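You operate a simulated robot arm through the tools that you are given. There is no shell and no other tool.

You are at the controls of a simulated robot arm. One attempt, no reset.

JOB
Tidy the side bench: wind the twine two turns, shelve cup and roll.
Fine: orange cup and paper roll on the wall shelf, wooden block on the teal tray. Set down upright: orange cup, paper roll.
Where things are to end (x, y in the base frame): orange cup within 60 mm of [770, 420]; paper roll within 60 mm of [770, 700].

It is judged by the outcome, as a careful person would: the job done as asked, and still so three seconds after it is handed in. It fails if anything else is knocked over, pushed out of place, dropped, spilled or broken.

ROBOT AND FRAMES
A 7-joint arm with a three-finger gripper, fixed in place. Base frame: the origin is on the floor under the middle of its stand, x ahead of it, y to its left, z up; the work surface is at about z = 780. Readings come in mm, degrees, newtons and seconds.
It reaches about 1342 mm from its shoulder. Its first joint turns from -166.0 to 166.0 degrees. Payload 2.69 kg.
Tool frame: the origin (TCP) lies between the finger pads and is the grasp point; the fingertips stand 30 mm ahead of it; z points along the fingers, y is the line along which they close. The gripper opens to 128 mm; its body begins 117 mm behind the TCP.
Orientation is that of the tool frame in the base frame, as a unit quaternion [x, y, z, w]. With the fingers straight down and closing along the base's y, the tool's x points along the base's -x, its y along +y and its z along -z.

CONTROLS
- The arm moves only by the tool arm_command. Its argument "steps" is a list of rows, each a list of 7 numbers: the shift along the tool's x, y, z in mm, then the turn, a rotation vector about the tool's x, y, z in degrees, then the opening in per cent of the stroke, from 0 (shut) to 100 (fully open). In form: [[dx, dy, dz, wx, wy, wz, fingers], ...]. A call has 1 to 20 rows; each row shifts and turns the commanded pose from where the row before left it, along the tool's axes as they then stand. A row lasts 0.2 s, in which the tool goes at most 50 mm and 8.6 degrees; a call with a longer step from one row to the next is refused whole, and so is a gripper value outside its range. Where a pose cannot be reached the arm comes as near as it can. A force on the tool above 40 N (or 10 N above the force at the start of the call, whichever is more), or a blocked arm, ends the call early, and 0.2 s more pass. Each finger travels about 127 mm/s and halts on what it meets, pressing with about 41 N; the grip force reading is that of the motor and also rises with nothing between the fingers. The clock runs only during rows and for 0.2 s after the last one: add rows that do not move to give the fingers time. The reply holds the time, the measured pose of the TCP, the force on the tool along the base axes, the opening and the grip force, in the units named above and with some noise, with the torque about the TCP (base axes, N m) and any sound that the robot's microphone picked up, and new pictures: "show" is both (left out), scene, wrist or none.
- Cameras (640 x 400 px; columns grow to the right, rows downward): "scene" is fixed at [398.1, -656.8, 1581.1]; the picture's right is [0.84, -0.54, 0.00], its down [-0.30, -0.46, -0.84] and it looks along [0.45, 0.70, -0.55] (base axes); focal length 214 px, centre (320, 200). "wrist" rides on the gripper at [58, 54, -131] in the tool frame; the picture's right is [-0.68, 0.74, 0.00], its down [-0.62, -0.57, -0.55] and it looks along [-0.40, -0.37, 0.84] (tool axes); focal length 234 px, centre (320, 200). There is no depth. A picture from a camera that has moved, and an enlarged one, comes with that camera's place and axes in the base frame and with its lens. The place of the scene camera against the robot may be out by one fixed shift of up to 12 mm in any direction.
- slide_trunk(by): moves the trunk up (or, below 0, down) by that many mm; the arm rides with it, the base frame stays. It gives what a move gives, with no picture.
- inspect(camera, box): a new picture of the part [left, top, right, bottom] of that camera's present view, enlarged. No time passes.
- hand_in(): hands the job in; it is judged then, once.

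Places have to be worked out from the pictures, the camera data and where the tool is seen. Open the gripper and draw the arm clear of the work before you hand the job in, unless the task says otherwise.

The tools are called after "Emit:" as name(argument=value, ...) on one line, values as JSON. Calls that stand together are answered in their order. arm_command: Moves the arm, as the interface text tells. Its arguments: {"type":"object","properties":{"steps":{"type":"array","items":{"type":"array","items":{"type":"number"}}},"show":{"type":"string","enum":["both","scene","wrist","none"]}},"required":["steps"]} The other tools are called the same way: slide_trunk (by) moves the trunk up or down; inspect (camera, box) takes an enlarged picture of a part of a camera's view; hand_in () hands the job in.

At the start:

```text
time_s: 0.0
position: [683.8, 136.2, 1533.6]
orientation: [0.0, 1.0, 0.0, 0.0]
wrist_force: [-0.5, -0.1, 0.6]
ft_torque: [-0.06, 0.0, -0.02]
opening: 128.1
grasp_force: 0.0
trunk travel left (down, up): [-250.0, 100.0]
```

scene: 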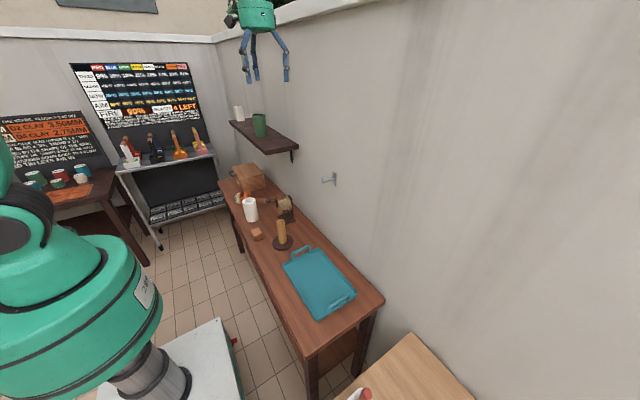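
wrist: 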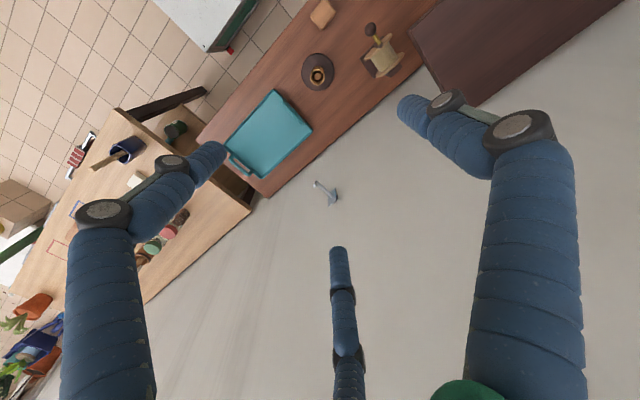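

I'll start by enlarging the bench and shelf in the scene view, and the bench in the wrist view, to identify the objects.

Emit:
inspect(camera="scene", box=[220, 160, 320, 260])

Emit:
inspect(camera="scene", box=[220, 90, 310, 160])

Emit:
inspect(camera="scene", box=[270, 230, 390, 330])

Emit:
inspect(camera="wrist", box=[200, 0, 460, 200])

```text
4.00 times, centred on (270, 210) of scene
camera zoom: at [398.1, -656.8, 1581.1], right [0.84, -0.54, 0.0], down [-0.3, -0.46, -0.84], along [0.45, 0.7, -0.55], focal length 858 px, centre (520, 160)
```

zoom: 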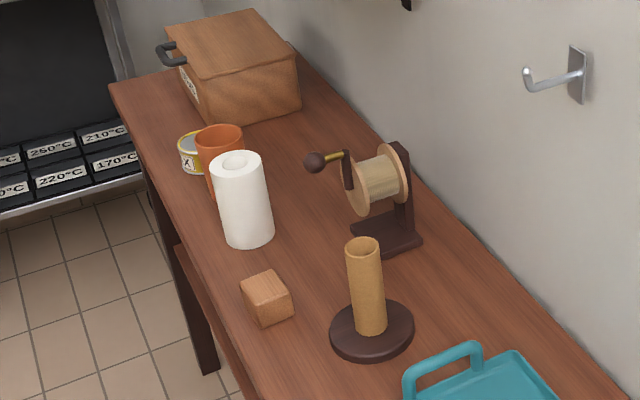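

```text
5.71 times, centred on (265, 125) of scene
camera zoom: at [398.1, -656.8, 1581.1], right [0.84, -0.54, 0.0], down [-0.3, -0.46, -0.84], along [0.45, 0.7, -0.55], focal length 1226 px, centre (634, 629)
```

zoom: 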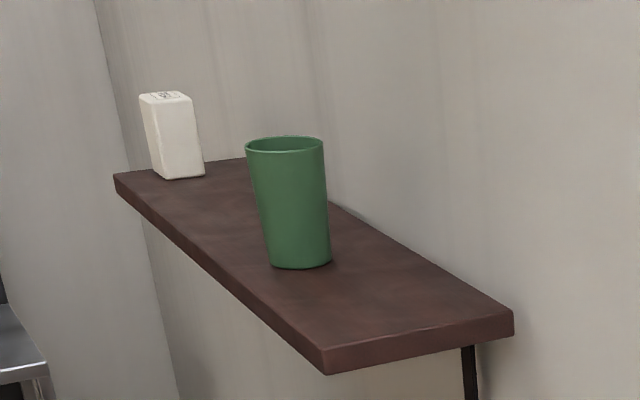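

```text
4.00 times, centred on (330, 280) of scene
camera zoom: at [398.1, -656.8, 1581.1], right [0.84, -0.54, 0.0], down [-0.3, -0.46, -0.84], along [0.45, 0.7, -0.55], focal length 858 px, centre (280, -120)
```

zoom: 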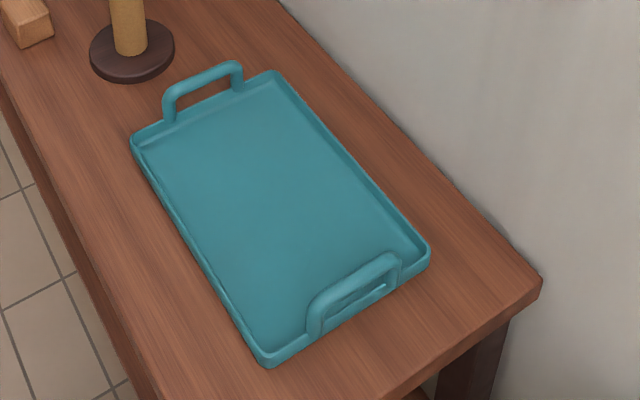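

```text
2.00 times, centred on (330, 100) of wrist
camera zoom: at [625.9, 189.0, 1662.9], right [0.68, 0.74, 0.0], down [0.62, -0.57, 0.55], along [0.4, -0.37, -0.84], focal length 468 px, centre (300, 400)
```

zoom: 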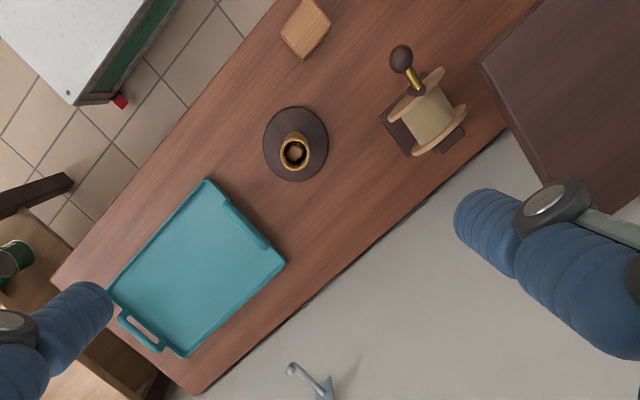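

The scene shows a crank spool of twine near (780,305), a post near (672,130), and the paper roll near (605,420) with the orange cup and a tin behind it. The block is near (560,215), and the shelf top is at about z 1215 with a green cup near (783,558). Next I draw the tool back and turn it 90° so the wrist camera looks over the bench toward +x+y.

Emit:
arm_command(steps=[[39, 10.7, 14, 0, 0, 0, 100], [39, 10.7, 14, 0, 0, 0, 100], [39, 10.7, 14, 0, 0, 0, 100], [39, 10.7, 14, 0, 0, 0, 100], [39, 10.7, 14, 0, 0, 0, 100], [39, 10.7, 14, 0, 0, 0, 100], [0, 0, 0, 0, 0, -8.2, 100], [0, 0, 0, 0, 0, -8.2, 100], [0, 0, 0, 0, 0, -8.2, 100], [0, 0, 0, 0, 0, -8.2, 100], [0, 0, 0, 0, 0, -8.2, 100], [0, 0, 0, 0, 0, -8.2, 100], [0, 0, 0, 0, 0, -8.2, 100], [0, 0, 0, 0, 0, -8.2, 100], [0, 0, 0, 0, 0, -8.2, 100], [0, 0, 0, 0, 0, -8.2, 100], [0, 0, 0, 0, 0, -8, 100], [0, 0, 0, 0, 0, 0, 100]])

```text
time_s: 3.8
position: [449.6, 201.0, 1449.1]
orientation: [0.708, -0.706, 0.0, 0.0]
wrist_force: [-1.0, -0.2, -0.9]
ft_torque: [0.01, -0.02, -0.02]
opening: 127.9
grasp_force: 0.2
trunk travel left (down, up): [-250.0, 100.0]
camera wrist: at [396.6, 140.5, 1579.1], right [-0.74, 0.68, 0.0], down [0.56, 0.62, 0.55], along [0.37, 0.4, -0.84], focal length 234 px, centre (320, 200)
```

scene: 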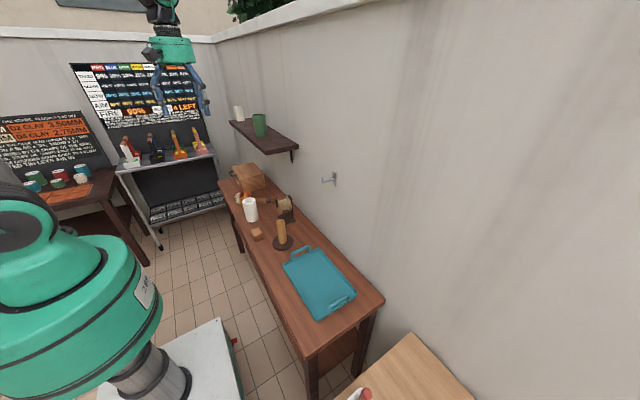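
wrist: 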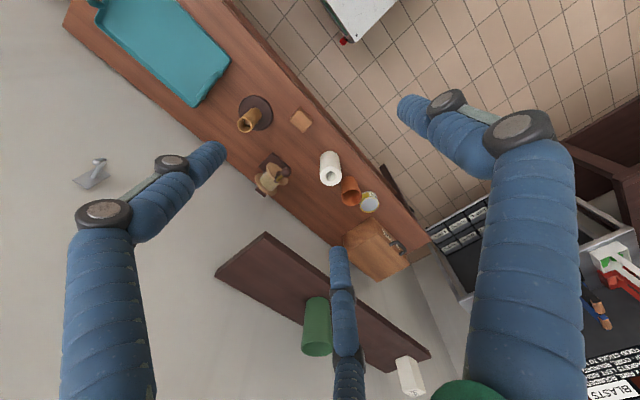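

The wrist camera now sees the whole bench and shelf, so I enlarge the relevant parts to measure them.

Emit:
inspect(camera="wrist", box=[220, 80, 420, 220])

Emit:
inspect(camera="wrist", box=[280, 130, 400, 230])

Emit:
inspect(camera="wrist", box=[220, 80, 320, 210])

Emit:
inspect(camera="wrist", box=[200, 220, 440, 400])

```text
2.86 times, centred on (320, 150) of wrist
camera zoom: at [396.6, 140.5, 1579.1], right [-0.74, 0.68, 0.0], down [0.56, 0.62, 0.55], along [0.37, 0.4, -0.84], focal length 669 px, centre (320, 343)
```

zoom: 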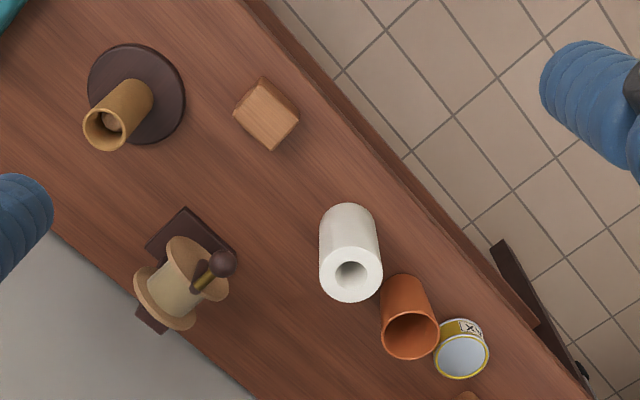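

```text
4.00 times, centred on (340, 180) of wrist
camera zoom: at [396.6, 140.5, 1579.1], right [-0.74, 0.68, 0.0], down [0.56, 0.62, 0.55], along [0.37, 0.4, -0.84], focal length 937 px, centre (240, 280)
```

zoom: 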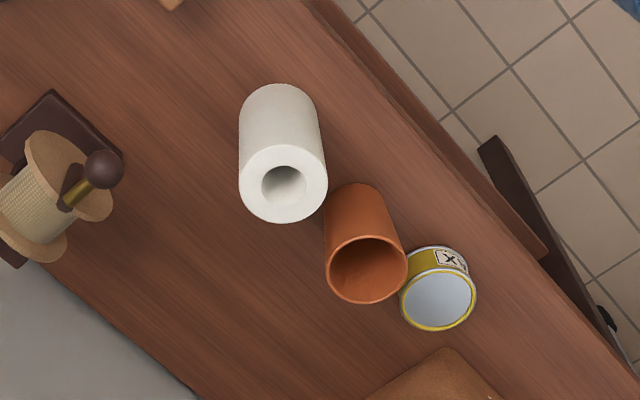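

```text
3.08 times, centred on (270, 145) of wrist
camera zoom: at [396.6, 140.5, 1579.1], right [-0.74, 0.68, 0.0], down [0.56, 0.62, 0.55], along [0.37, 0.4, -0.84], focal length 720 px, centre (474, 369)
```

zoom: 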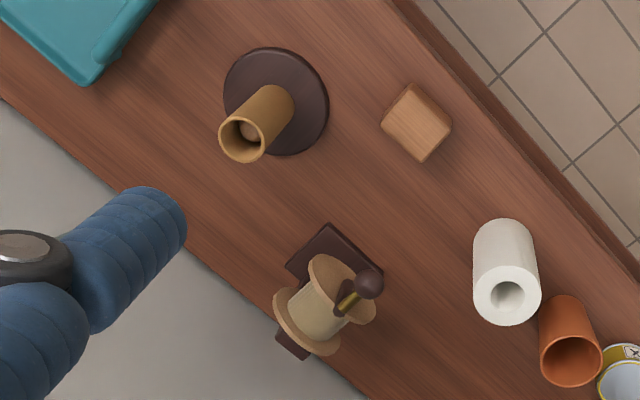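

```text
2.22 times, centred on (320, 310) of wrist
camera zoom: at [396.6, 140.5, 1579.1], right [-0.74, 0.68, 0.0], down [0.56, 0.62, 0.55], along [0.37, 0.4, -0.84], focal length 520 px, centre (320, -44)
```

zoom: 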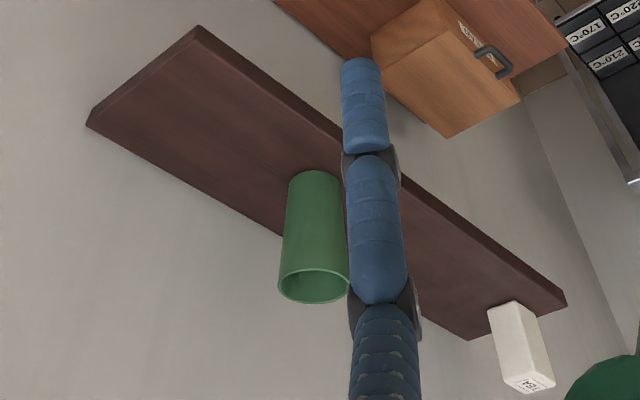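

Wrist triangulation puts the roll at about (606,420), 72 mm across and 127 mm tall. The cup is at about (615,545), 73 mm across the top and 105 mm tall, and the tin is at about (604,650). Before planning grasps I enlarge the gripper in the scene view to learn its finger layout.

Emit:
inspect(camera="scene", box=[130, 0, 230, 130])

Emit:
inspect(camera="scene", box=[270, 190, 310, 225])

Emit:
inspect(camera="wrist", box=[250, 150, 300, 200])

```text
3.08 times, centred on (180, 65) of scene
camera zoom: at [398.1, -656.8, 1581.1], right [0.84, -0.54, 0.0], down [-0.3, -0.46, -0.84], along [0.45, 0.7, -0.55], focal length 660 px, centre (751, 615)
```

zoom: 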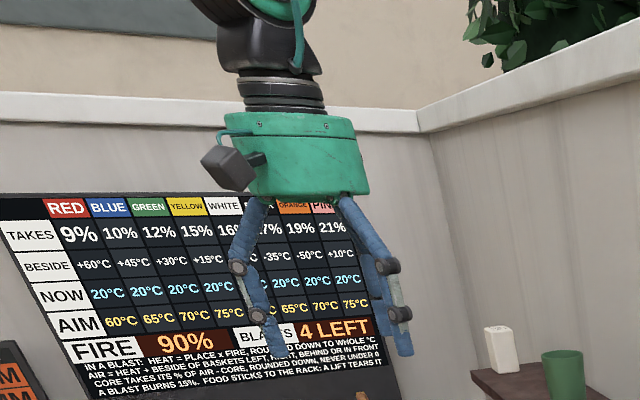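

```text
11.43 times, centred on (290, 208) of scene
camera zoom: at [398.1, -656.8, 1581.1], right [0.84, -0.54, 0.0], down [-0.3, -0.46, -0.84], along [0.45, 0.7, -0.55], focal length 2451 px, centre (663, 114)
```

zoom: 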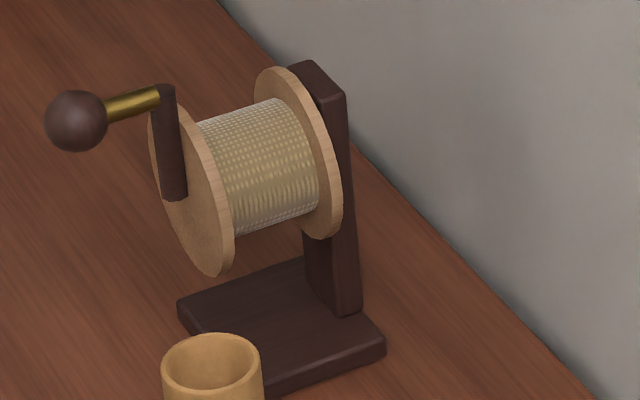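

```text
8.00 times, centred on (275, 175) of wrist
camera zoom: at [396.6, 140.5, 1579.1], right [-0.74, 0.68, 0.0], down [0.56, 0.62, 0.55], along [0.37, 0.4, -0.84], focal length 1873 px, centre (680, 400)
```

zoom: 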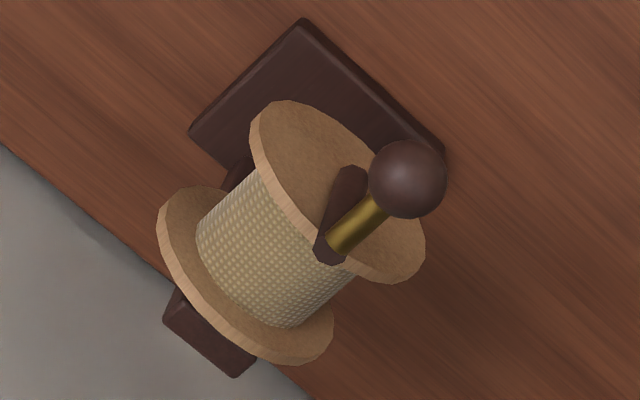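

The knob is near (688,305,943) on a crank of about 50 mm radius, turning about an x-parallel axis near (y 302, z 893). Next I close the fingers here in free air, 40% then 0%, to see how they move.

Emit:
arm_command(steps=[[0, 0, 0, 0, 0, 0, 40], [0, 0, 0, 0, 0, 0, 40], [0, 0, 0, 0, 0, 0, 40]])

Emit:
arm_command(steps=[[0, 0, 0, 0, 0, 0, 0], [0, 0, 0, 0, 0, 0, 0], [0, 0, 0, 0, 0, 0, 0]])

```text
time_s: 4.6
position: [450.3, 200.2, 1448.7]
orientation: [-0.707, 0.707, -0.001, 0.0]
wrist_force: [-0.7, -0.1, 0.5]
ft_torque: [0.03, 0.02, -0.01]
opening: 51.4
grasp_force: 0.0
trunk travel left (down, up): [-250.0, 100.0]
camera wrist: at [396.5, 140.6, 1579.1], right [-0.74, 0.68, 0.0], down [0.57, 0.62, 0.55], along [0.37, 0.4, -0.84], focal length 234 px, centre (320, 200)
```

scene: 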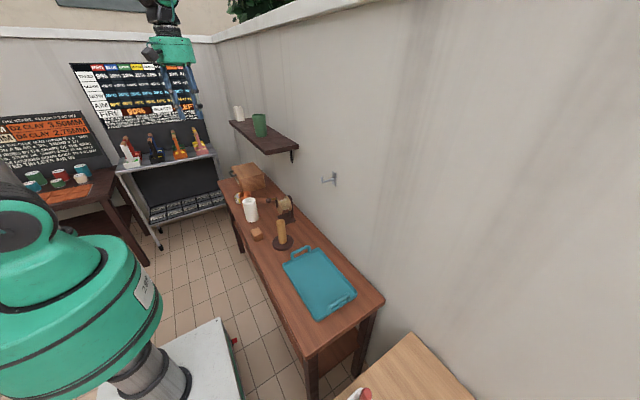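
wrist: 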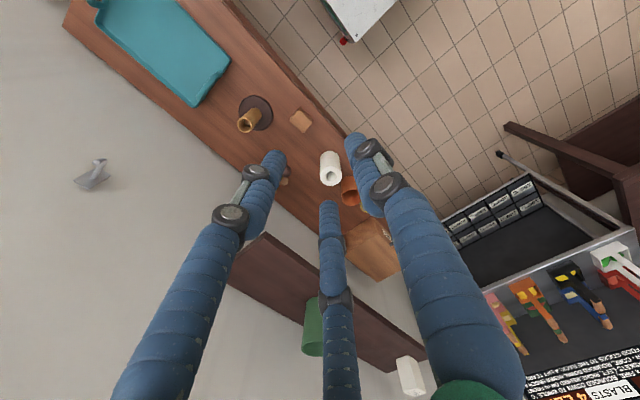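

```text
time_s: 5.4
position: [450.6, 200.0, 1448.8]
orientation: [-0.707, 0.707, 0.001, -0.001]
wrist_force: [-0.8, 0.3, 0.3]
ft_torque: [-0.01, 0.01, -0.01]
opening: 2.2
grasp_force: 31.2
trunk travel left (down, up): [-250.0, 100.0]
camera wrist: at [396.5, 140.6, 1579.1], right [-0.74, 0.68, 0.0], down [0.57, 0.62, 0.55], along [0.37, 0.4, -0.84], focal length 234 px, centre (320, 200)
```

scene: 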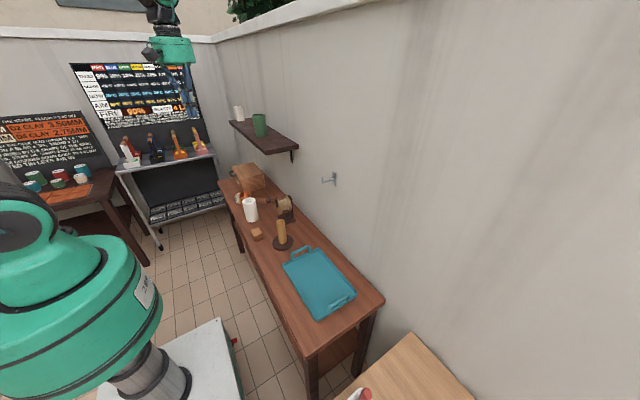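
wrist: 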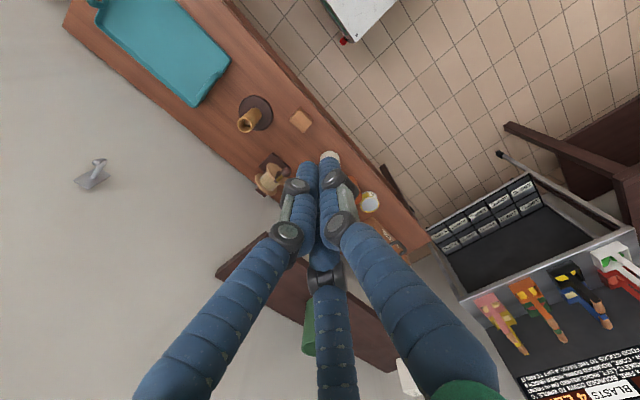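

The gripper is a three-jaw type: the fingers sit about 120° apart and close onto the tool axis, which suits cup and roll from above. Before grasping, I reopen it and test in free air whether a straight-down pose reaches both shelf targets.

Emit:
arm_command(steps=[[-24.4, -35.6, -5.6, 0, 0, 0, 60], [-24.4, -35.6, -5.6, 0, 0, 0, 60], [-24.4, -35.6, -5.6, 0, 0, 0, 60], [-24.4, -35.6, -5.6, 0, 0, 0, 60], [-24.4, -35.6, -5.6, 0, 0, 0, 60], [-24.4, -35.6, -5.6, 0, 0, 0, 60], [-24.4, -35.6, -5.6, 0, 0, 0, 60], [-24.4, -35.6, -5.6, 0, 0, 0, 60], [-24.4, -35.6, -5.6, 0, 0, 0, 60], [0, 0, 0, 0, 0, 0, 60]])

Emit:
arm_command(steps=[[-46.7, 0, 0, 0, 0, 0, 60], [-46.7, 0, 0, 0, 0, 0, 60], [-46.7, 0, 0, 0, 0, 0, 60], [-46.7, 0, 0, 0, 0, 0, 60], [-46.7, 0, 0, 0, 0, 0, 60], [-46.7, 0, 0, 0, 0, 0, 60], [0, 0, 0, 0, 0, 0, 60]])

```text
time_s: 7.6
position: [768.3, 420.5, 1497.5]
orientation: [-0.707, 0.707, 0.0, 0.0]
wrist_force: [-0.1, -0.3, 0.4]
ft_torque: [-0.03, 0.0, 0.02]
opening: 76.8
grasp_force: 0.1
trunk travel left (down, up): [-250.0, 100.0]
camera wrist: at [714.3, 360.8, 1628.6], right [-0.74, 0.68, 0.0], down [0.57, 0.62, 0.55], along [0.37, 0.4, -0.84], focal length 234 px, centre (320, 200)
```

scene: 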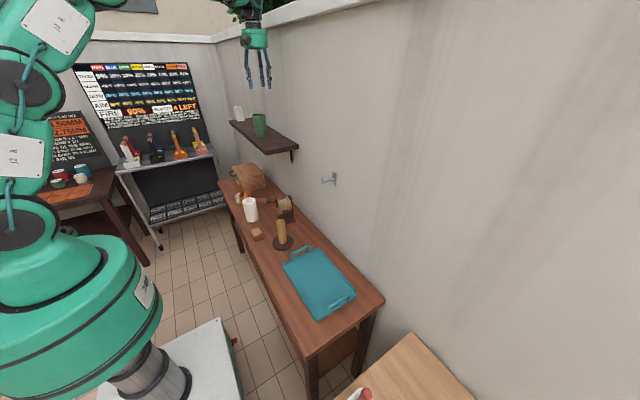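
wrist: 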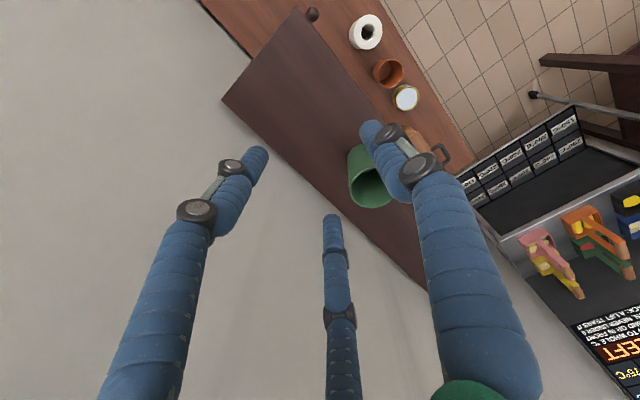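

```text
time_s: 9.2
position: [753.1, 626.9, 1491.9]
orientation: [0.707, -0.707, 0.001, -0.001]
wrist_force: [-1.2, -0.9, 0.6]
ft_torque: [0.05, -0.06, 0.0]
opening: 76.9
grasp_force: 0.0
out of reach, approached as far as the arm can: row 4, 5, 6
trunk travel left (down, up): [-250.0, 100.0]
camera wrist: at [698.7, 567.6, 1621.6], right [-0.74, 0.68, 0.0], down [0.56, 0.61, 0.55], along [0.37, 0.41, -0.83], focal length 234 px, centre (320, 200)
```

scene: 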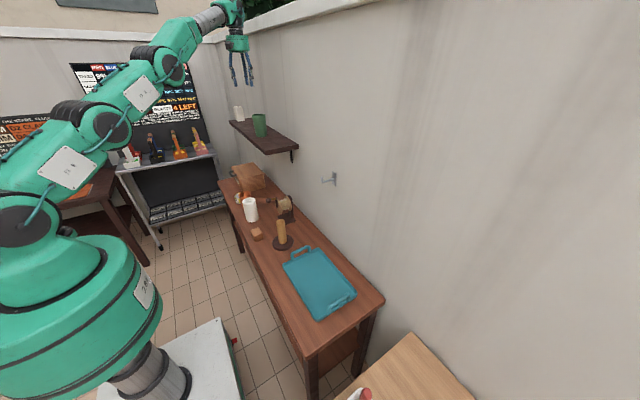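
wrist: 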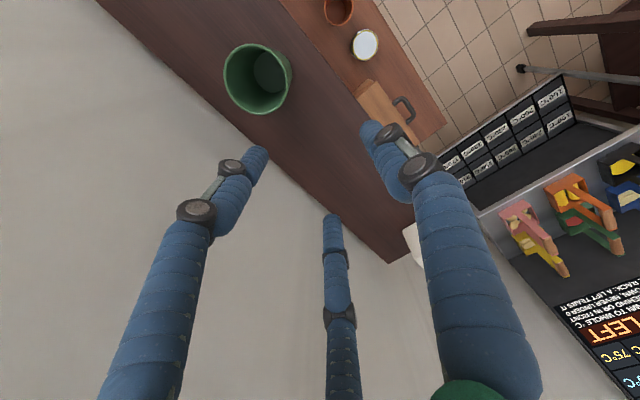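

Straight-down at z 1500 is just beyond reach for the far target, since the arm stretched out at (753,627). Lower down there should be more reach, so I sink 90 mm, staying above the green cup's rim (about 1316), and read where the arm settles.

Emit:
arm_command(steps=[[0, 0, 45, 0, 0, 0, 60], [0, 0, 45, 0, 0, 0, 60], [0, 0, 0, 0, 0, 0, 60]])

```text
time_s: 10.0
position: [753.5, 628.6, 1397.8]
orientation: [0.707, -0.707, 0.0, 0.0]
wrist_force: [0.7, -1.3, -0.5]
ft_torque: [-0.04, 0.09, 0.01]
opening: 77.0
grasp_force: 0.1
trunk travel left (down, up): [-250.0, 100.0]
camera wrist: at [700.0, 569.8, 1528.8], right [-0.74, 0.68, 0.0], down [0.57, 0.62, 0.55], along [0.37, 0.4, -0.84], focal length 234 px, centre (320, 200)
```

scene: 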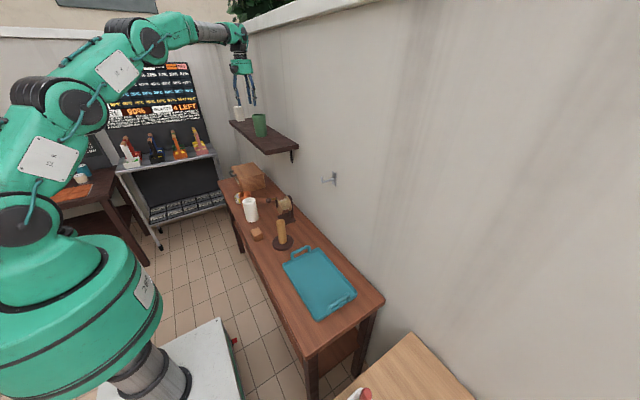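
wrist: 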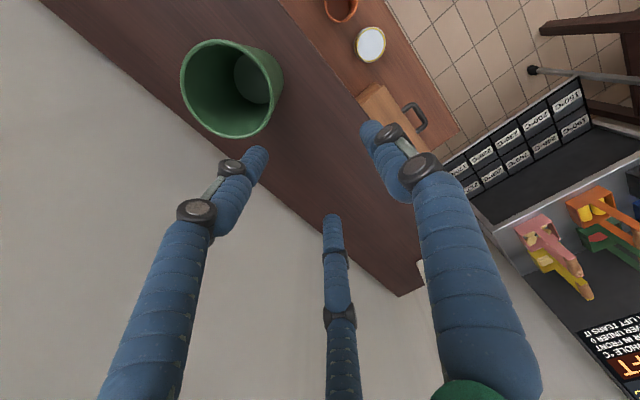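

The commanded pose re-syncs to what was reached, which is now (753,629,1398). I move level to (770,700), then down to about z 1330 there, which stays clear of the green cup.

Emit:
arm_command(steps=[[-36, -8, 0, 0, 0, 0, 60], [-36, -8, 0, 0, 0, 0, 60], [0, 0, 0, 0, 0, 0, 60]], show="wrist")

```text
time_s: 10.8
position: [755.1, 687.2, 1395.0]
orientation: [0.707, -0.707, 0.001, -0.002]
wrist_force: [0.5, -0.1, 0.5]
ft_torque: [-0.03, 0.05, 0.0]
opening: 76.6
grasp_force: 0.3
out of reach, approached as far as the arm can: row 2
trunk travel left (down, up): [-250.0, 100.0]
camera wrist: at [699.9, 626.8, 1525.6], right [-0.74, 0.68, 0.0], down [0.56, 0.61, 0.55], along [0.37, 0.41, -0.83], focal length 234 px, centre (320, 200)
```

wrist: 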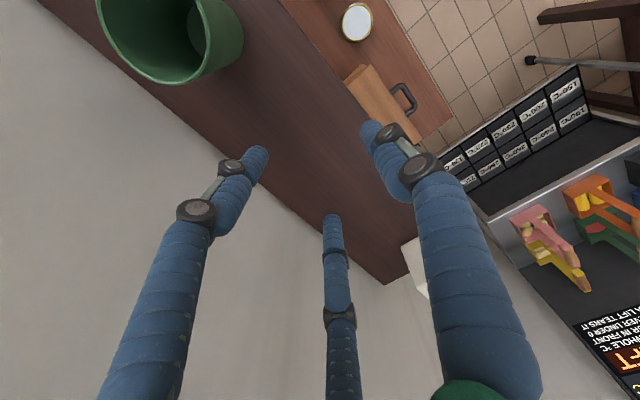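

Reach improves lower down, with the limit at (755,687) for z 1395, so a straight-down placement at z of about 1300 is feasible. Now I go above the paper roll and descend partway to check its alignment and the clearance to the shelf.

Emit:
arm_command(steps=[[38.1, 21.3, 0, 0, 0, 0, 80], [38.1, 21.3, 0, 0, 0, 0, 80], [38.1, 21.3, 0, 0, 0, 0, 80], [38.1, 21.3, 0, 0, 0, 0, 80], [38.1, 21.3, 0, 0, 0, 0, 80], [38.1, 21.3, 0, 0, 0, 0, 80], [38.1, 21.3, 0, 0, 0, 0, 80], [0, 0, 48, 0, 0, 0, 80], [0, 0, 48, 0, 0, 0, 80], [0, 0, 48, 0, 0, 0, 80], [0, 0, 48, 0, 0, 0, 80], [0, 0, 48, 0, 0, 0, 80], [0, 0, 0, 0, 0, 0, 80]])

```text
time_s: 13.6
position: [605.2, 419.4, 1150.7]
orientation: [0.708, -0.706, 0.0, 0.001]
wrist_force: [0.3, -0.3, 0.5]
ft_torque: [-0.04, -0.01, 0.05]
opening: 102.4
grasp_force: 0.0
trunk travel left (down, up): [-250.0, 100.0]
camera wrist: at [551.5, 360.1, 1281.6], right [-0.74, 0.68, 0.0], down [0.57, 0.62, 0.55], along [0.37, 0.4, -0.84], focal length 234 px, centre (320, 200)
```

scene: 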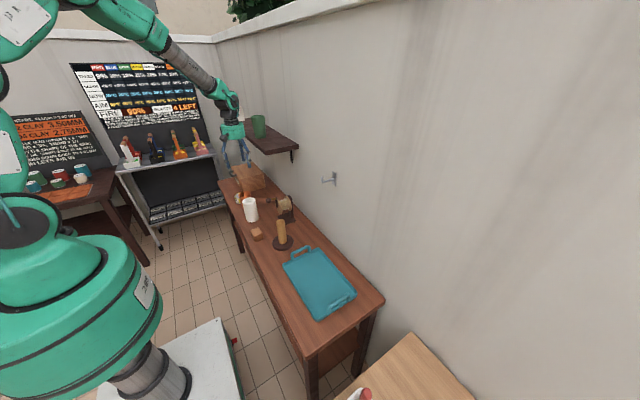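
wrist: 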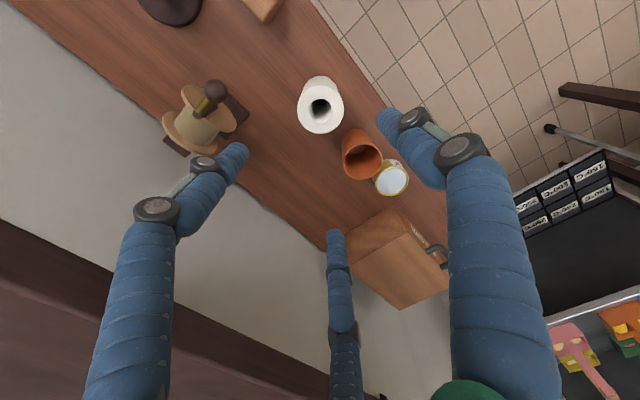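

The tool axis should project to about (320,110) at roll-top height and the roll top shows near (320,106), so they are nearly aligned. I zoom in to refine this and to check the wrist-to-shelf clearance in the scene view.

Emit:
inspect(camera="wrist", box=[280, 60, 420, 200])

Emit:
inspect(camera="scene", box=[190, 60, 310, 230])

```text
2.86 times, centred on (350, 130) of wrist
camera zoom: at [551.5, 360.1, 1281.6], right [-0.74, 0.68, 0.0], down [0.57, 0.62, 0.55], along [0.37, 0.4, -0.84], focal length 669 px, centre (234, 400)
```

zoom: 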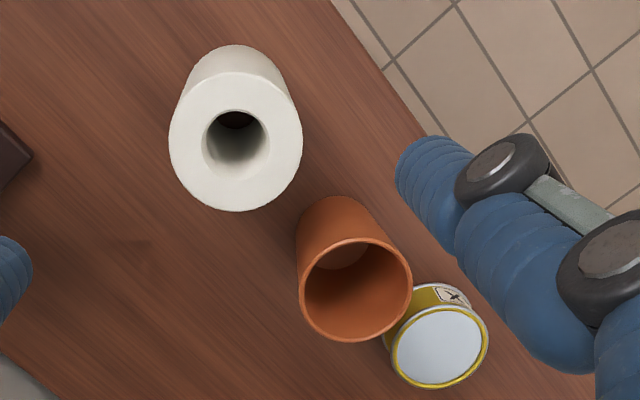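

```text
2.35 times, centred on (250, 145) of scene
camera zoom: at [398.1, -656.8, 1581.1], right [0.84, -0.54, 0.0], down [-0.3, -0.46, -0.84], along [0.45, 0.7, -0.55], focal length 505 px, centre (485, 329)
```

zoom: 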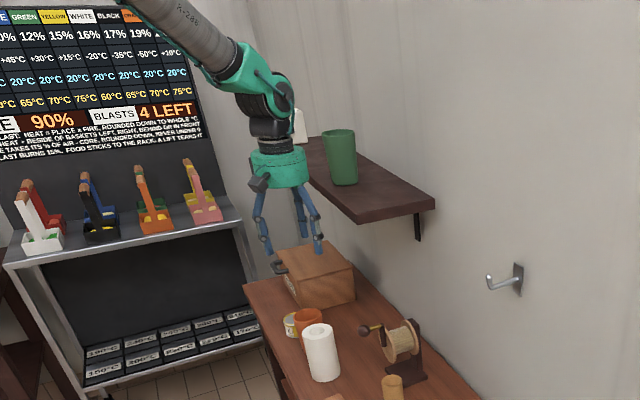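

The roll top centre refines to (605.5,420), 71 mm across, directly under the TCP, and the wrist clears the shelf edge. I descend to z of about 862 around the roll and then look before closing.

Emit:
arm_command(steps=[[0, 0, 48, 0, 0, 0, 80], [0, 0, 48, 0, 0, 0, 80], [0, 0, 48, 0, 0, 0, 80], [0, 0, 48, 0, 0, 0, 80], [0, 0, 48, 0, 0, 0, 80], [0, 0, 48, 0, 0, 0, 80], [0, 0, 0, 0, 0, 0, 80]])

```text
time_s: 15.2
position: [607.8, 420.1, 862.3]
orientation: [-0.707, 0.707, 0.0, -0.001]
wrist_force: [0.6, -0.5, 0.3]
ft_torque: [0.02, 0.01, 0.02]
opening: 102.4
grasp_force: 0.1
trunk travel left (down, up): [-250.0, 100.0]
camera wrist: at [553.3, 360.8, 992.6], right [-0.74, 0.68, 0.0], down [0.57, 0.62, 0.55], along [0.37, 0.4, -0.84], focal length 234 px, centre (320, 200)
```

scene: 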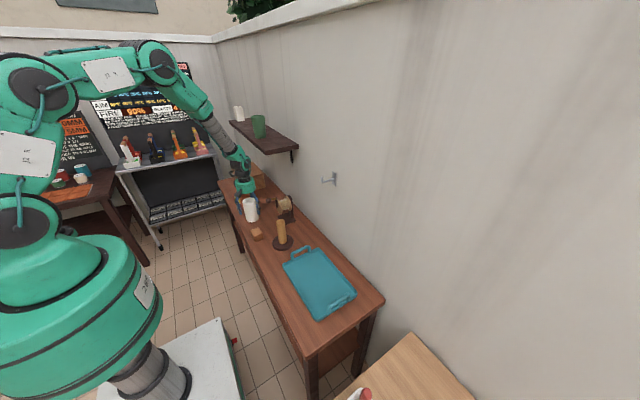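
wrist: 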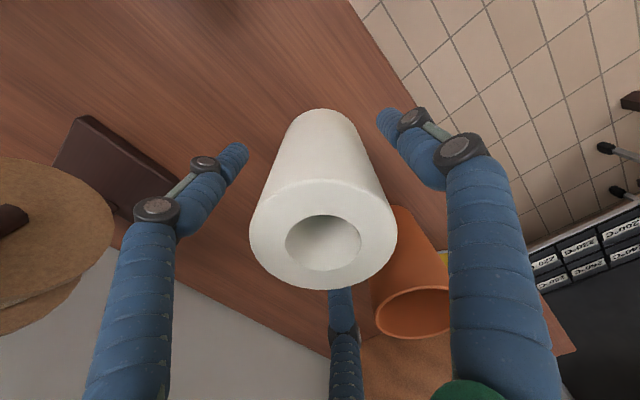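

The roll sits between all three fingers with the cup clear of them, so I close on it.

Emit:
arm_command(steps=[[0, 0, 0, 0, 0, 0, 45], [0, 0, 0, 0, 0, 0, 30], [0, 0, 0, 0, 0, 0, 30], [0, 0, 0, 0, 0, 0, 30]])

```text
time_s: 16.2
position: [607.2, 420.5, 862.7]
orientation: [0.707, -0.707, 0.0, 0.0]
wrist_force: [1.0, 0.6, 6.0]
ft_torque: [0.04, -0.05, 0.07]
opening: 69.5
grasp_force: 41.3
trunk travel left (down, up): [-250.0, 100.0]
camera wrist: at [553.0, 360.6, 993.8], right [-0.74, 0.68, 0.0], down [0.57, 0.62, 0.55], along [0.37, 0.4, -0.84], focal length 234 px, centre (320, 200)
```

scene: 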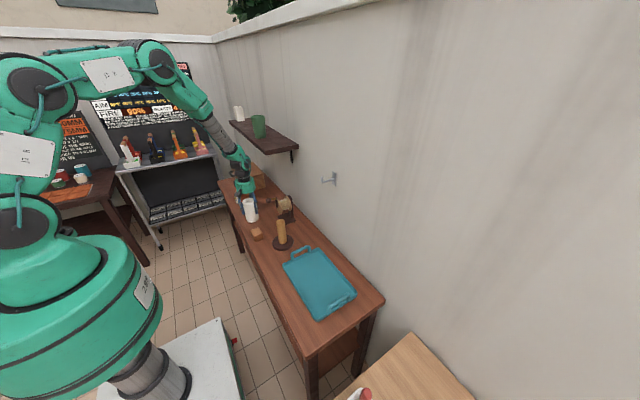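
wrist: 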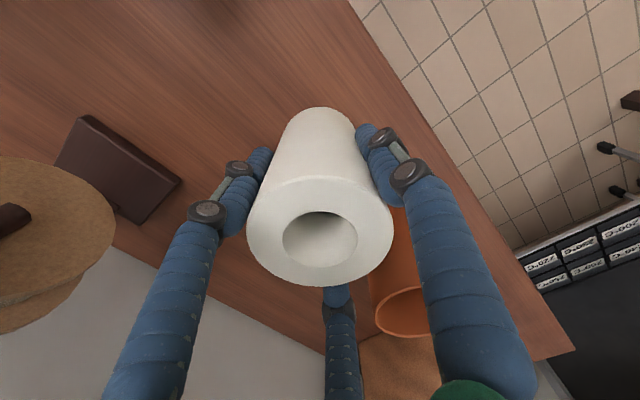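

Grip is firm at 69.5 mm and 41 N. I lift the roll straight up in front of the shelf edge to z of about 1345.

Emit:
arm_command(steps=[[0, 0, -15, 0, 0, 0, 30], [0, 0, -30, 0, 0, 0, 30], [0, 0, -40, 0, 0, 0, 30], [0, 0, -40, 0, 0, 0, 30], [0, 0, 0, 0, 0, 0, 30]])

```text
time_s: 17.4
position: [604.4, 418.8, 986.2]
orientation: [0.707, -0.707, 0.0, 0.001]
wrist_force: [-0.5, 0.0, -0.6]
ft_torque: [0.02, -0.03, 0.01]
opening: 65.1
grasp_force: 40.7
trunk travel left (down, up): [-250.0, 100.0]
camera wrist: at [550.9, 359.3, 1117.8], right [-0.74, 0.68, 0.0], down [0.57, 0.62, 0.55], along [0.37, 0.4, -0.84], focal length 234 px, centre (320, 200)
```

scene: 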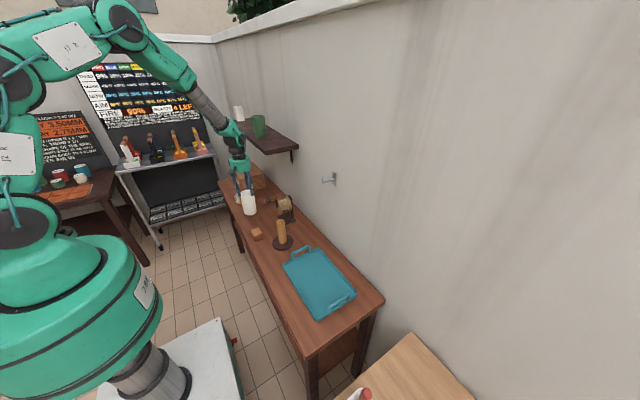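
wrist: 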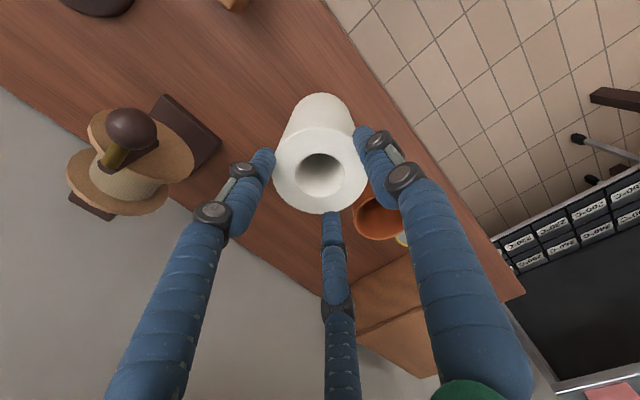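

The opening dropped to 65 mm and the roll looks lower between the fingers than before, so it may have slipped. I inspect closely before any further motion, since inspecting takes no time.

Emit:
inspect(camera="scene", box=[215, 150, 285, 230])

Emit:
inspect(camera="wrist", box=[240, 70, 440, 230])

```text
5.00 times, centred on (250, 190) of scene
camera zoom: at [398.1, -656.8, 1581.1], right [0.84, -0.54, 0.0], down [-0.3, -0.46, -0.84], along [0.45, 0.7, -0.55], focal length 1072 px, centre (670, 250)
```

zoom: 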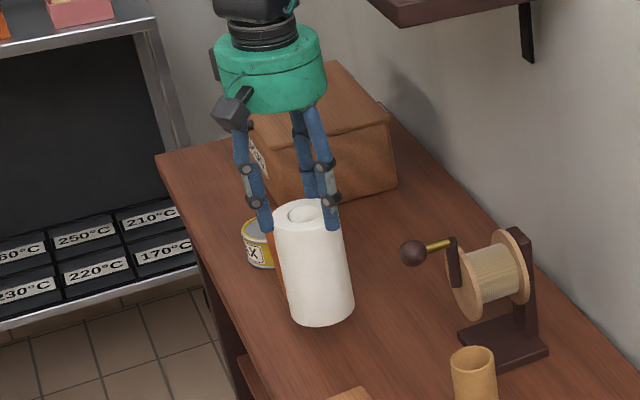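

```text
2.50 times, centred on (340, 150) of wrist
camera zoom: at [550.9, 359.3, 1117.8], right [-0.74, 0.68, 0.0], down [0.57, 0.62, 0.55], along [0.37, 0.4, -0.84], focal length 585 px, centre (270, 325)
```

zoom: 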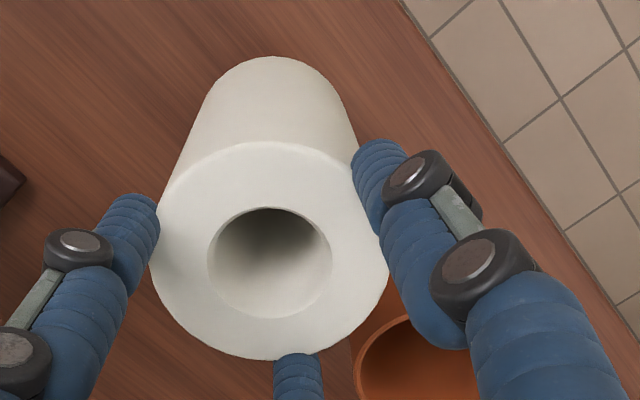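

The roll was lifted about 47 mm but slid down to the fingertips. I lower it back onto the bench gently and will regrasp it differently.

Emit:
arm_command(steps=[[0, 0, 20, 0, 0, 0, 30], [0, 0, 15, 0, 0, 0, 30], [0, 0, 8, 0, 0, 0, 30], [0, 0, 0, 0, 0, 0, 30]])

```text
time_s: 18.4
position: [604.2, 418.8, 945.8]
orientation: [-0.707, 0.707, 0.0, 0.0]
wrist_force: [0.3, -0.3, -1.2]
ft_torque: [-0.02, -0.03, -0.02]
opening: 64.8
grasp_force: 40.8
trunk travel left (down, up): [-250.0, 100.0]
camera wrist: at [550.9, 359.2, 1075.4], right [-0.74, 0.68, 0.0], down [0.57, 0.62, 0.55], along [0.37, 0.4, -0.84], focal length 234 px, centre (320, 200)
```

scene: 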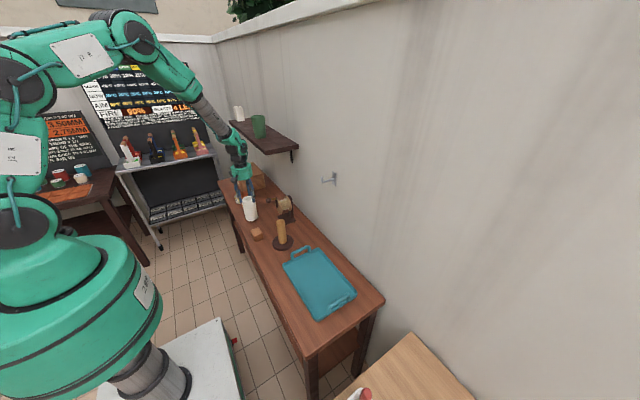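
wrist: 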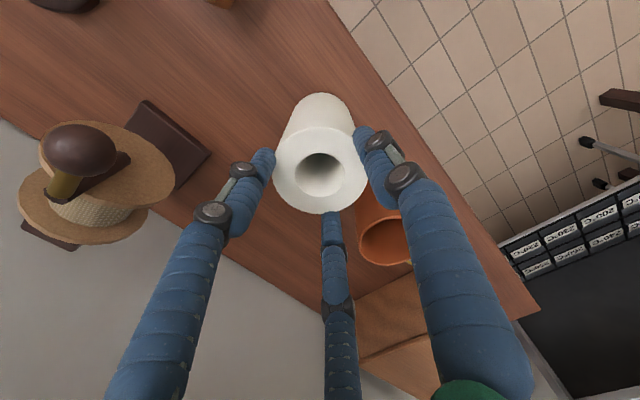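

The roll now rides steadily with the fingertips, with no further slip. I think the knuckles pushed on its top rim because I gripped too low. I set it down the last few millimetres and watch the force.

Emit:
arm_command(steps=[[0, 0, 4, 0, 0, 0, 30], [0, 0, 3, 0, 0, 0, 30], [0, 0, 3, 0, 0, 0, 30], [0, 0, 0, 0, 0, 0, 30]], show="wrist")

Emit:
inspect(camera="scene", box=[215, 150, 285, 230])

```text
time_s: 19.4
position: [605.9, 418.5, 934.4]
orientation: [0.708, -0.707, 0.0, 0.0]
wrist_force: [0.1, 0.2, -1.9]
ft_torque: [-0.03, 0.01, 0.01]
opening: 65.0
grasp_force: 41.0
trunk travel left (down, up): [-250.0, 100.0]
camera wrist: at [551.7, 359.9, 1065.5], right [-0.74, 0.68, 0.0], down [0.57, 0.62, 0.55], along [0.37, 0.4, -0.84], focal length 234 px, centre (320, 200)
```

wrist: 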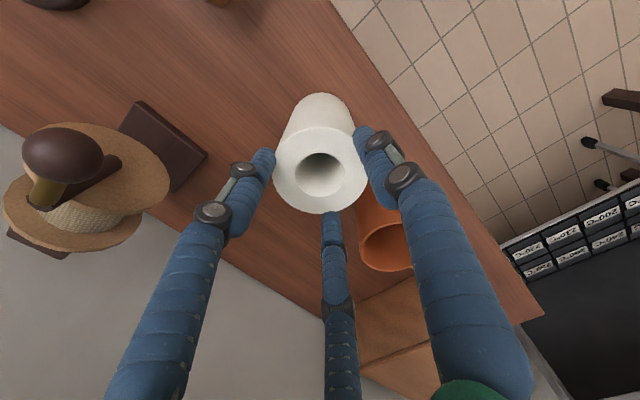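

```text
5.00 times, centred on (250, 190) of scene
camera zoom: at [398.1, -656.8, 1581.1], right [0.84, -0.54, 0.0], down [-0.3, -0.46, -0.84], along [0.45, 0.7, -0.55], focal length 1072 px, centre (670, 250)
```

zoom: 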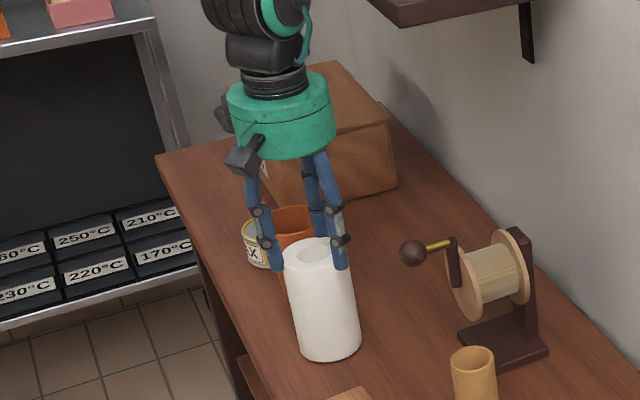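

The roll's base is now at its original image position, so it is about at bench level. I feel for contact with a few more 2 mm steps.

Emit:
arm_command(steps=[[0, 0, 2, 0, 0, 0, 30], [0, 0, 0, 0, 0, 0, 30]], show="none")

Emit:
arm_command(steps=[[0, 0, 2, 0, 0, 0, 30], [0, 0, 0, 0, 0, 0, 30]], show="none")

```text
time_s: 20.0
position: [605.4, 418.7, 933.2]
orientation: [0.707, -0.707, 0.0, 0.0]
wrist_force: [0.1, 0.7, -0.9]
ft_torque: [0.0, 0.0, -0.02]
opening: 64.8
grasp_force: 40.6
trunk travel left (down, up): [-250.0, 100.0]
```

```text
time_s: 20.6
position: [605.8, 419.5, 932.6]
orientation: [-0.707, 0.708, 0.0, 0.001]
wrist_force: [-3.1, -2.6, 15.7]
ft_torque: [-0.48, -0.05, -0.09]
opening: 64.7
grasp_force: 40.9
trunk travel left (down, up): [-250.0, 100.0]
```

Contact shows at TCP z 932.6, so the roll stands on the bench. I open, lower the fingers to about 17 mm below the roll's top rim (TCP z about 890) and look.

Emit:
arm_command(steps=[[0, 0, -1, 0, 0, 0, 45], [0, 0, 0, 0, 0, 0, 80], [0, 0, 0, 0, 0, 0, 80], [0, 0, 15, 0, 0, 0, 80], [0, 0, 15, 0, 0, 0, 80], [0, 0, 12, 0, 0, 0, 80], [0, 0, 0, 0, 0, 0, 80]])

Emit:
inspect(camera="scene", box=[215, 150, 285, 230])

```text
time_s: 22.2
position: [605.3, 419.9, 890.9]
orientation: [-0.707, 0.708, -0.001, 0.0]
wrist_force: [-0.7, 0.0, -0.4]
ft_torque: [-0.02, -0.03, 0.02]
opening: 102.5
grasp_force: 0.0
trunk travel left (down, up): [-250.0, 100.0]
camera wrist: at [552.0, 360.8, 1021.6], right [-0.74, 0.68, 0.0], down [0.57, 0.62, 0.55], along [0.37, 0.4, -0.84], focal length 234 px, centre (320, 200)
```

scene: 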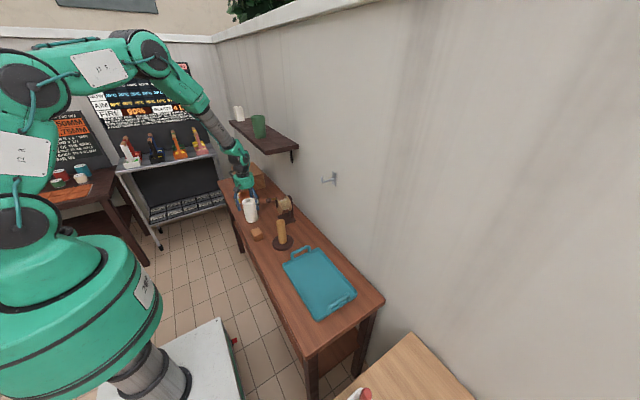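
wrist: 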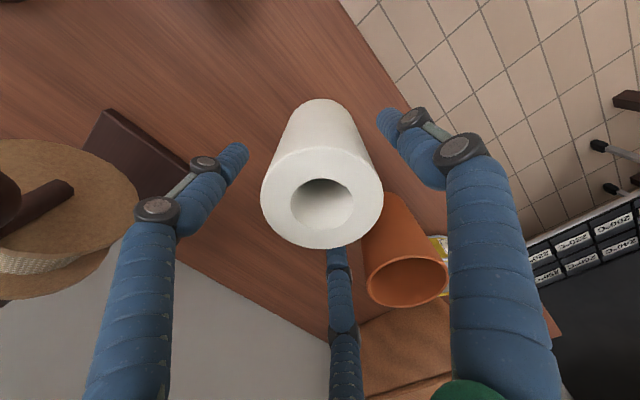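

```text
5.00 times, centred on (250, 190) of scene
camera zoom: at [398.1, -656.8, 1581.1], right [0.84, -0.54, 0.0], down [-0.3, -0.46, -0.84], along [0.45, 0.7, -0.55], focal length 1072 px, centre (670, 250)
```

zoom: 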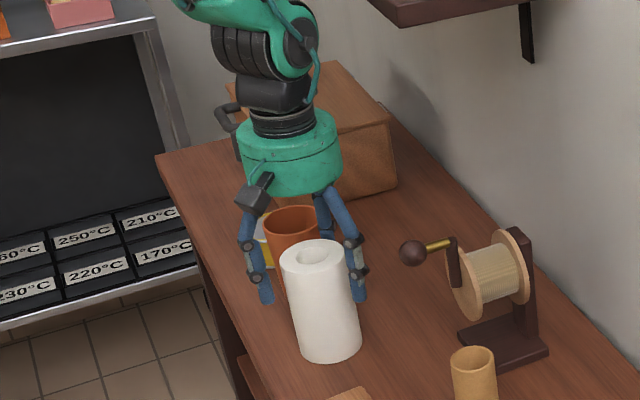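

The roll is standing upright in its original spot with the fingers around its upper part. I close fully, then make a small 12 mm test lift.

Emit:
arm_command(steps=[[0, 0, 0, 0, 0, 0, 45], [0, 0, 0, 0, 0, 0, 0], [0, 0, 0, 0, 0, 0, 0], [0, 0, 0, 0, 0, 0, 0], [0, 0, 0, 0, 0, 0, 0]], show="wrist")

Emit:
arm_command(steps=[[0, 0, -4, 0, 0, 0, 0], [0, 0, -4, 0, 0, 0, 0], [0, 0, -4, 0, 0, 0, 0], [0, 0, 0, 0, 0, 0, 0]], show="wrist")

```text
time_s: 23.4
position: [606.1, 419.7, 890.6]
orientation: [0.707, -0.707, 0.0, 0.0]
wrist_force: [0.1, 0.7, -0.6]
ft_torque: [0.06, -0.07, 0.03]
opening: 64.3
grasp_force: 41.6
trunk travel left (down, up): [-250.0, 100.0]
camera wrist: at [552.0, 360.7, 1021.8], right [-0.74, 0.68, 0.0], down [0.57, 0.62, 0.55], along [0.37, 0.4, -0.84], focal length 234 px, centre (320, 200)
```

wrist: 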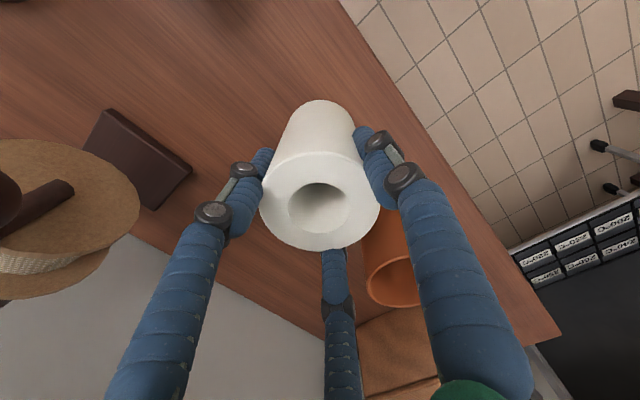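

```text
time_s: 24.4
position: [604.8, 419.7, 903.4]
orientation: [-0.707, 0.707, 0.001, 0.0]
wrist_force: [0.4, 0.3, -2.3]
ft_torque: [0.0, -0.01, 0.0]
opening: 64.7
grasp_force: 40.9
trunk travel left (down, up): [-250.0, 100.0]
camera wrist: at [551.7, 359.7, 1033.0], right [-0.74, 0.68, 0.0], down [0.57, 0.62, 0.55], along [0.37, 0.4, -0.84], focal length 234 px, centre (320, 200)
```

wrist: 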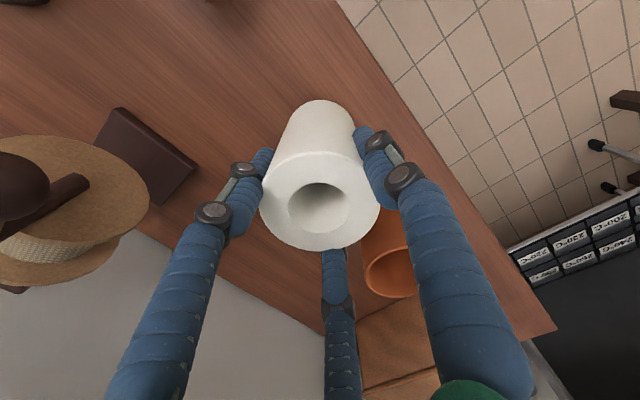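

The grip now holds at 64.5 mm, and the roll rose with the tool without slipping (load about 2 N). So the knuckles were indeed the problem earlier. I continue lifting straight up in front of the shelf.

Emit:
arm_command(steps=[[0, 0, -15, 0, 0, 0, 0], [0, 0, -25, 0, 0, 0, 0], [0, 0, -35, 0, 0, 0, 0], [0, 0, -35, 0, 0, 0, 0], [0, 0, -35, 0, 0, 0, 0], [0, 0, -35, 0, 0, 0, 0], [0, 0, -20, 0, 0, 0, 0], [0, 0, 0, 0, 0, 0, 0]])

```text
time_s: 26.2
position: [606.1, 420.1, 1102.4]
orientation: [-0.707, 0.708, 0.0, 0.0]
wrist_force: [-0.7, 0.4, -1.5]
ft_torque: [-0.01, 0.02, 0.01]
opening: 64.4
grasp_force: 40.8
trunk travel left (down, up): [-250.0, 100.0]
camera wrist: at [552.0, 360.4, 1233.0], right [-0.74, 0.68, 0.0], down [0.57, 0.62, 0.55], along [0.37, 0.4, -0.84], focal length 234 px, centre (320, 200)
```

scene: 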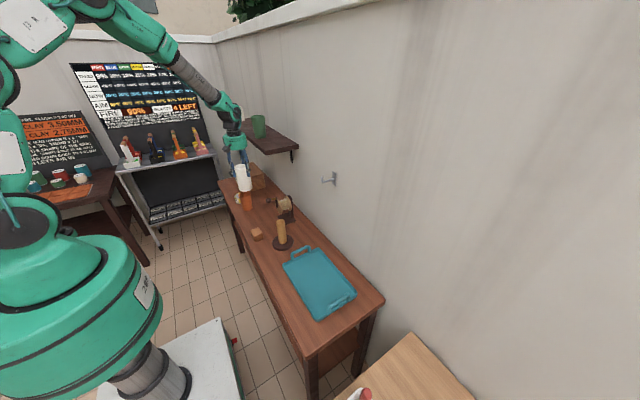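
wrist: 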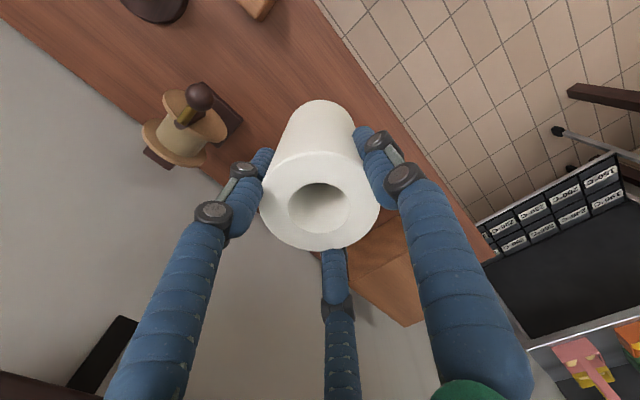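

The roll is held steady. To gain reach over the shelf I raise the trunk 100 mm, with the path straight up and clear of the shelf edge by about 40 mm.

Emit:
slide_trunk(by=100)

```text
time_s: 27.5
position: [604.7, 418.7, 1200.9]
orientation: [0.707, -0.707, 0.001, 0.0]
wrist_force: [-0.2, -0.5, -1.1]
ft_torque: [0.01, 0.02, -0.01]
opening: 64.3
grasp_force: 40.7
trunk travel left (down, up): [-350.0, 0.0]
```

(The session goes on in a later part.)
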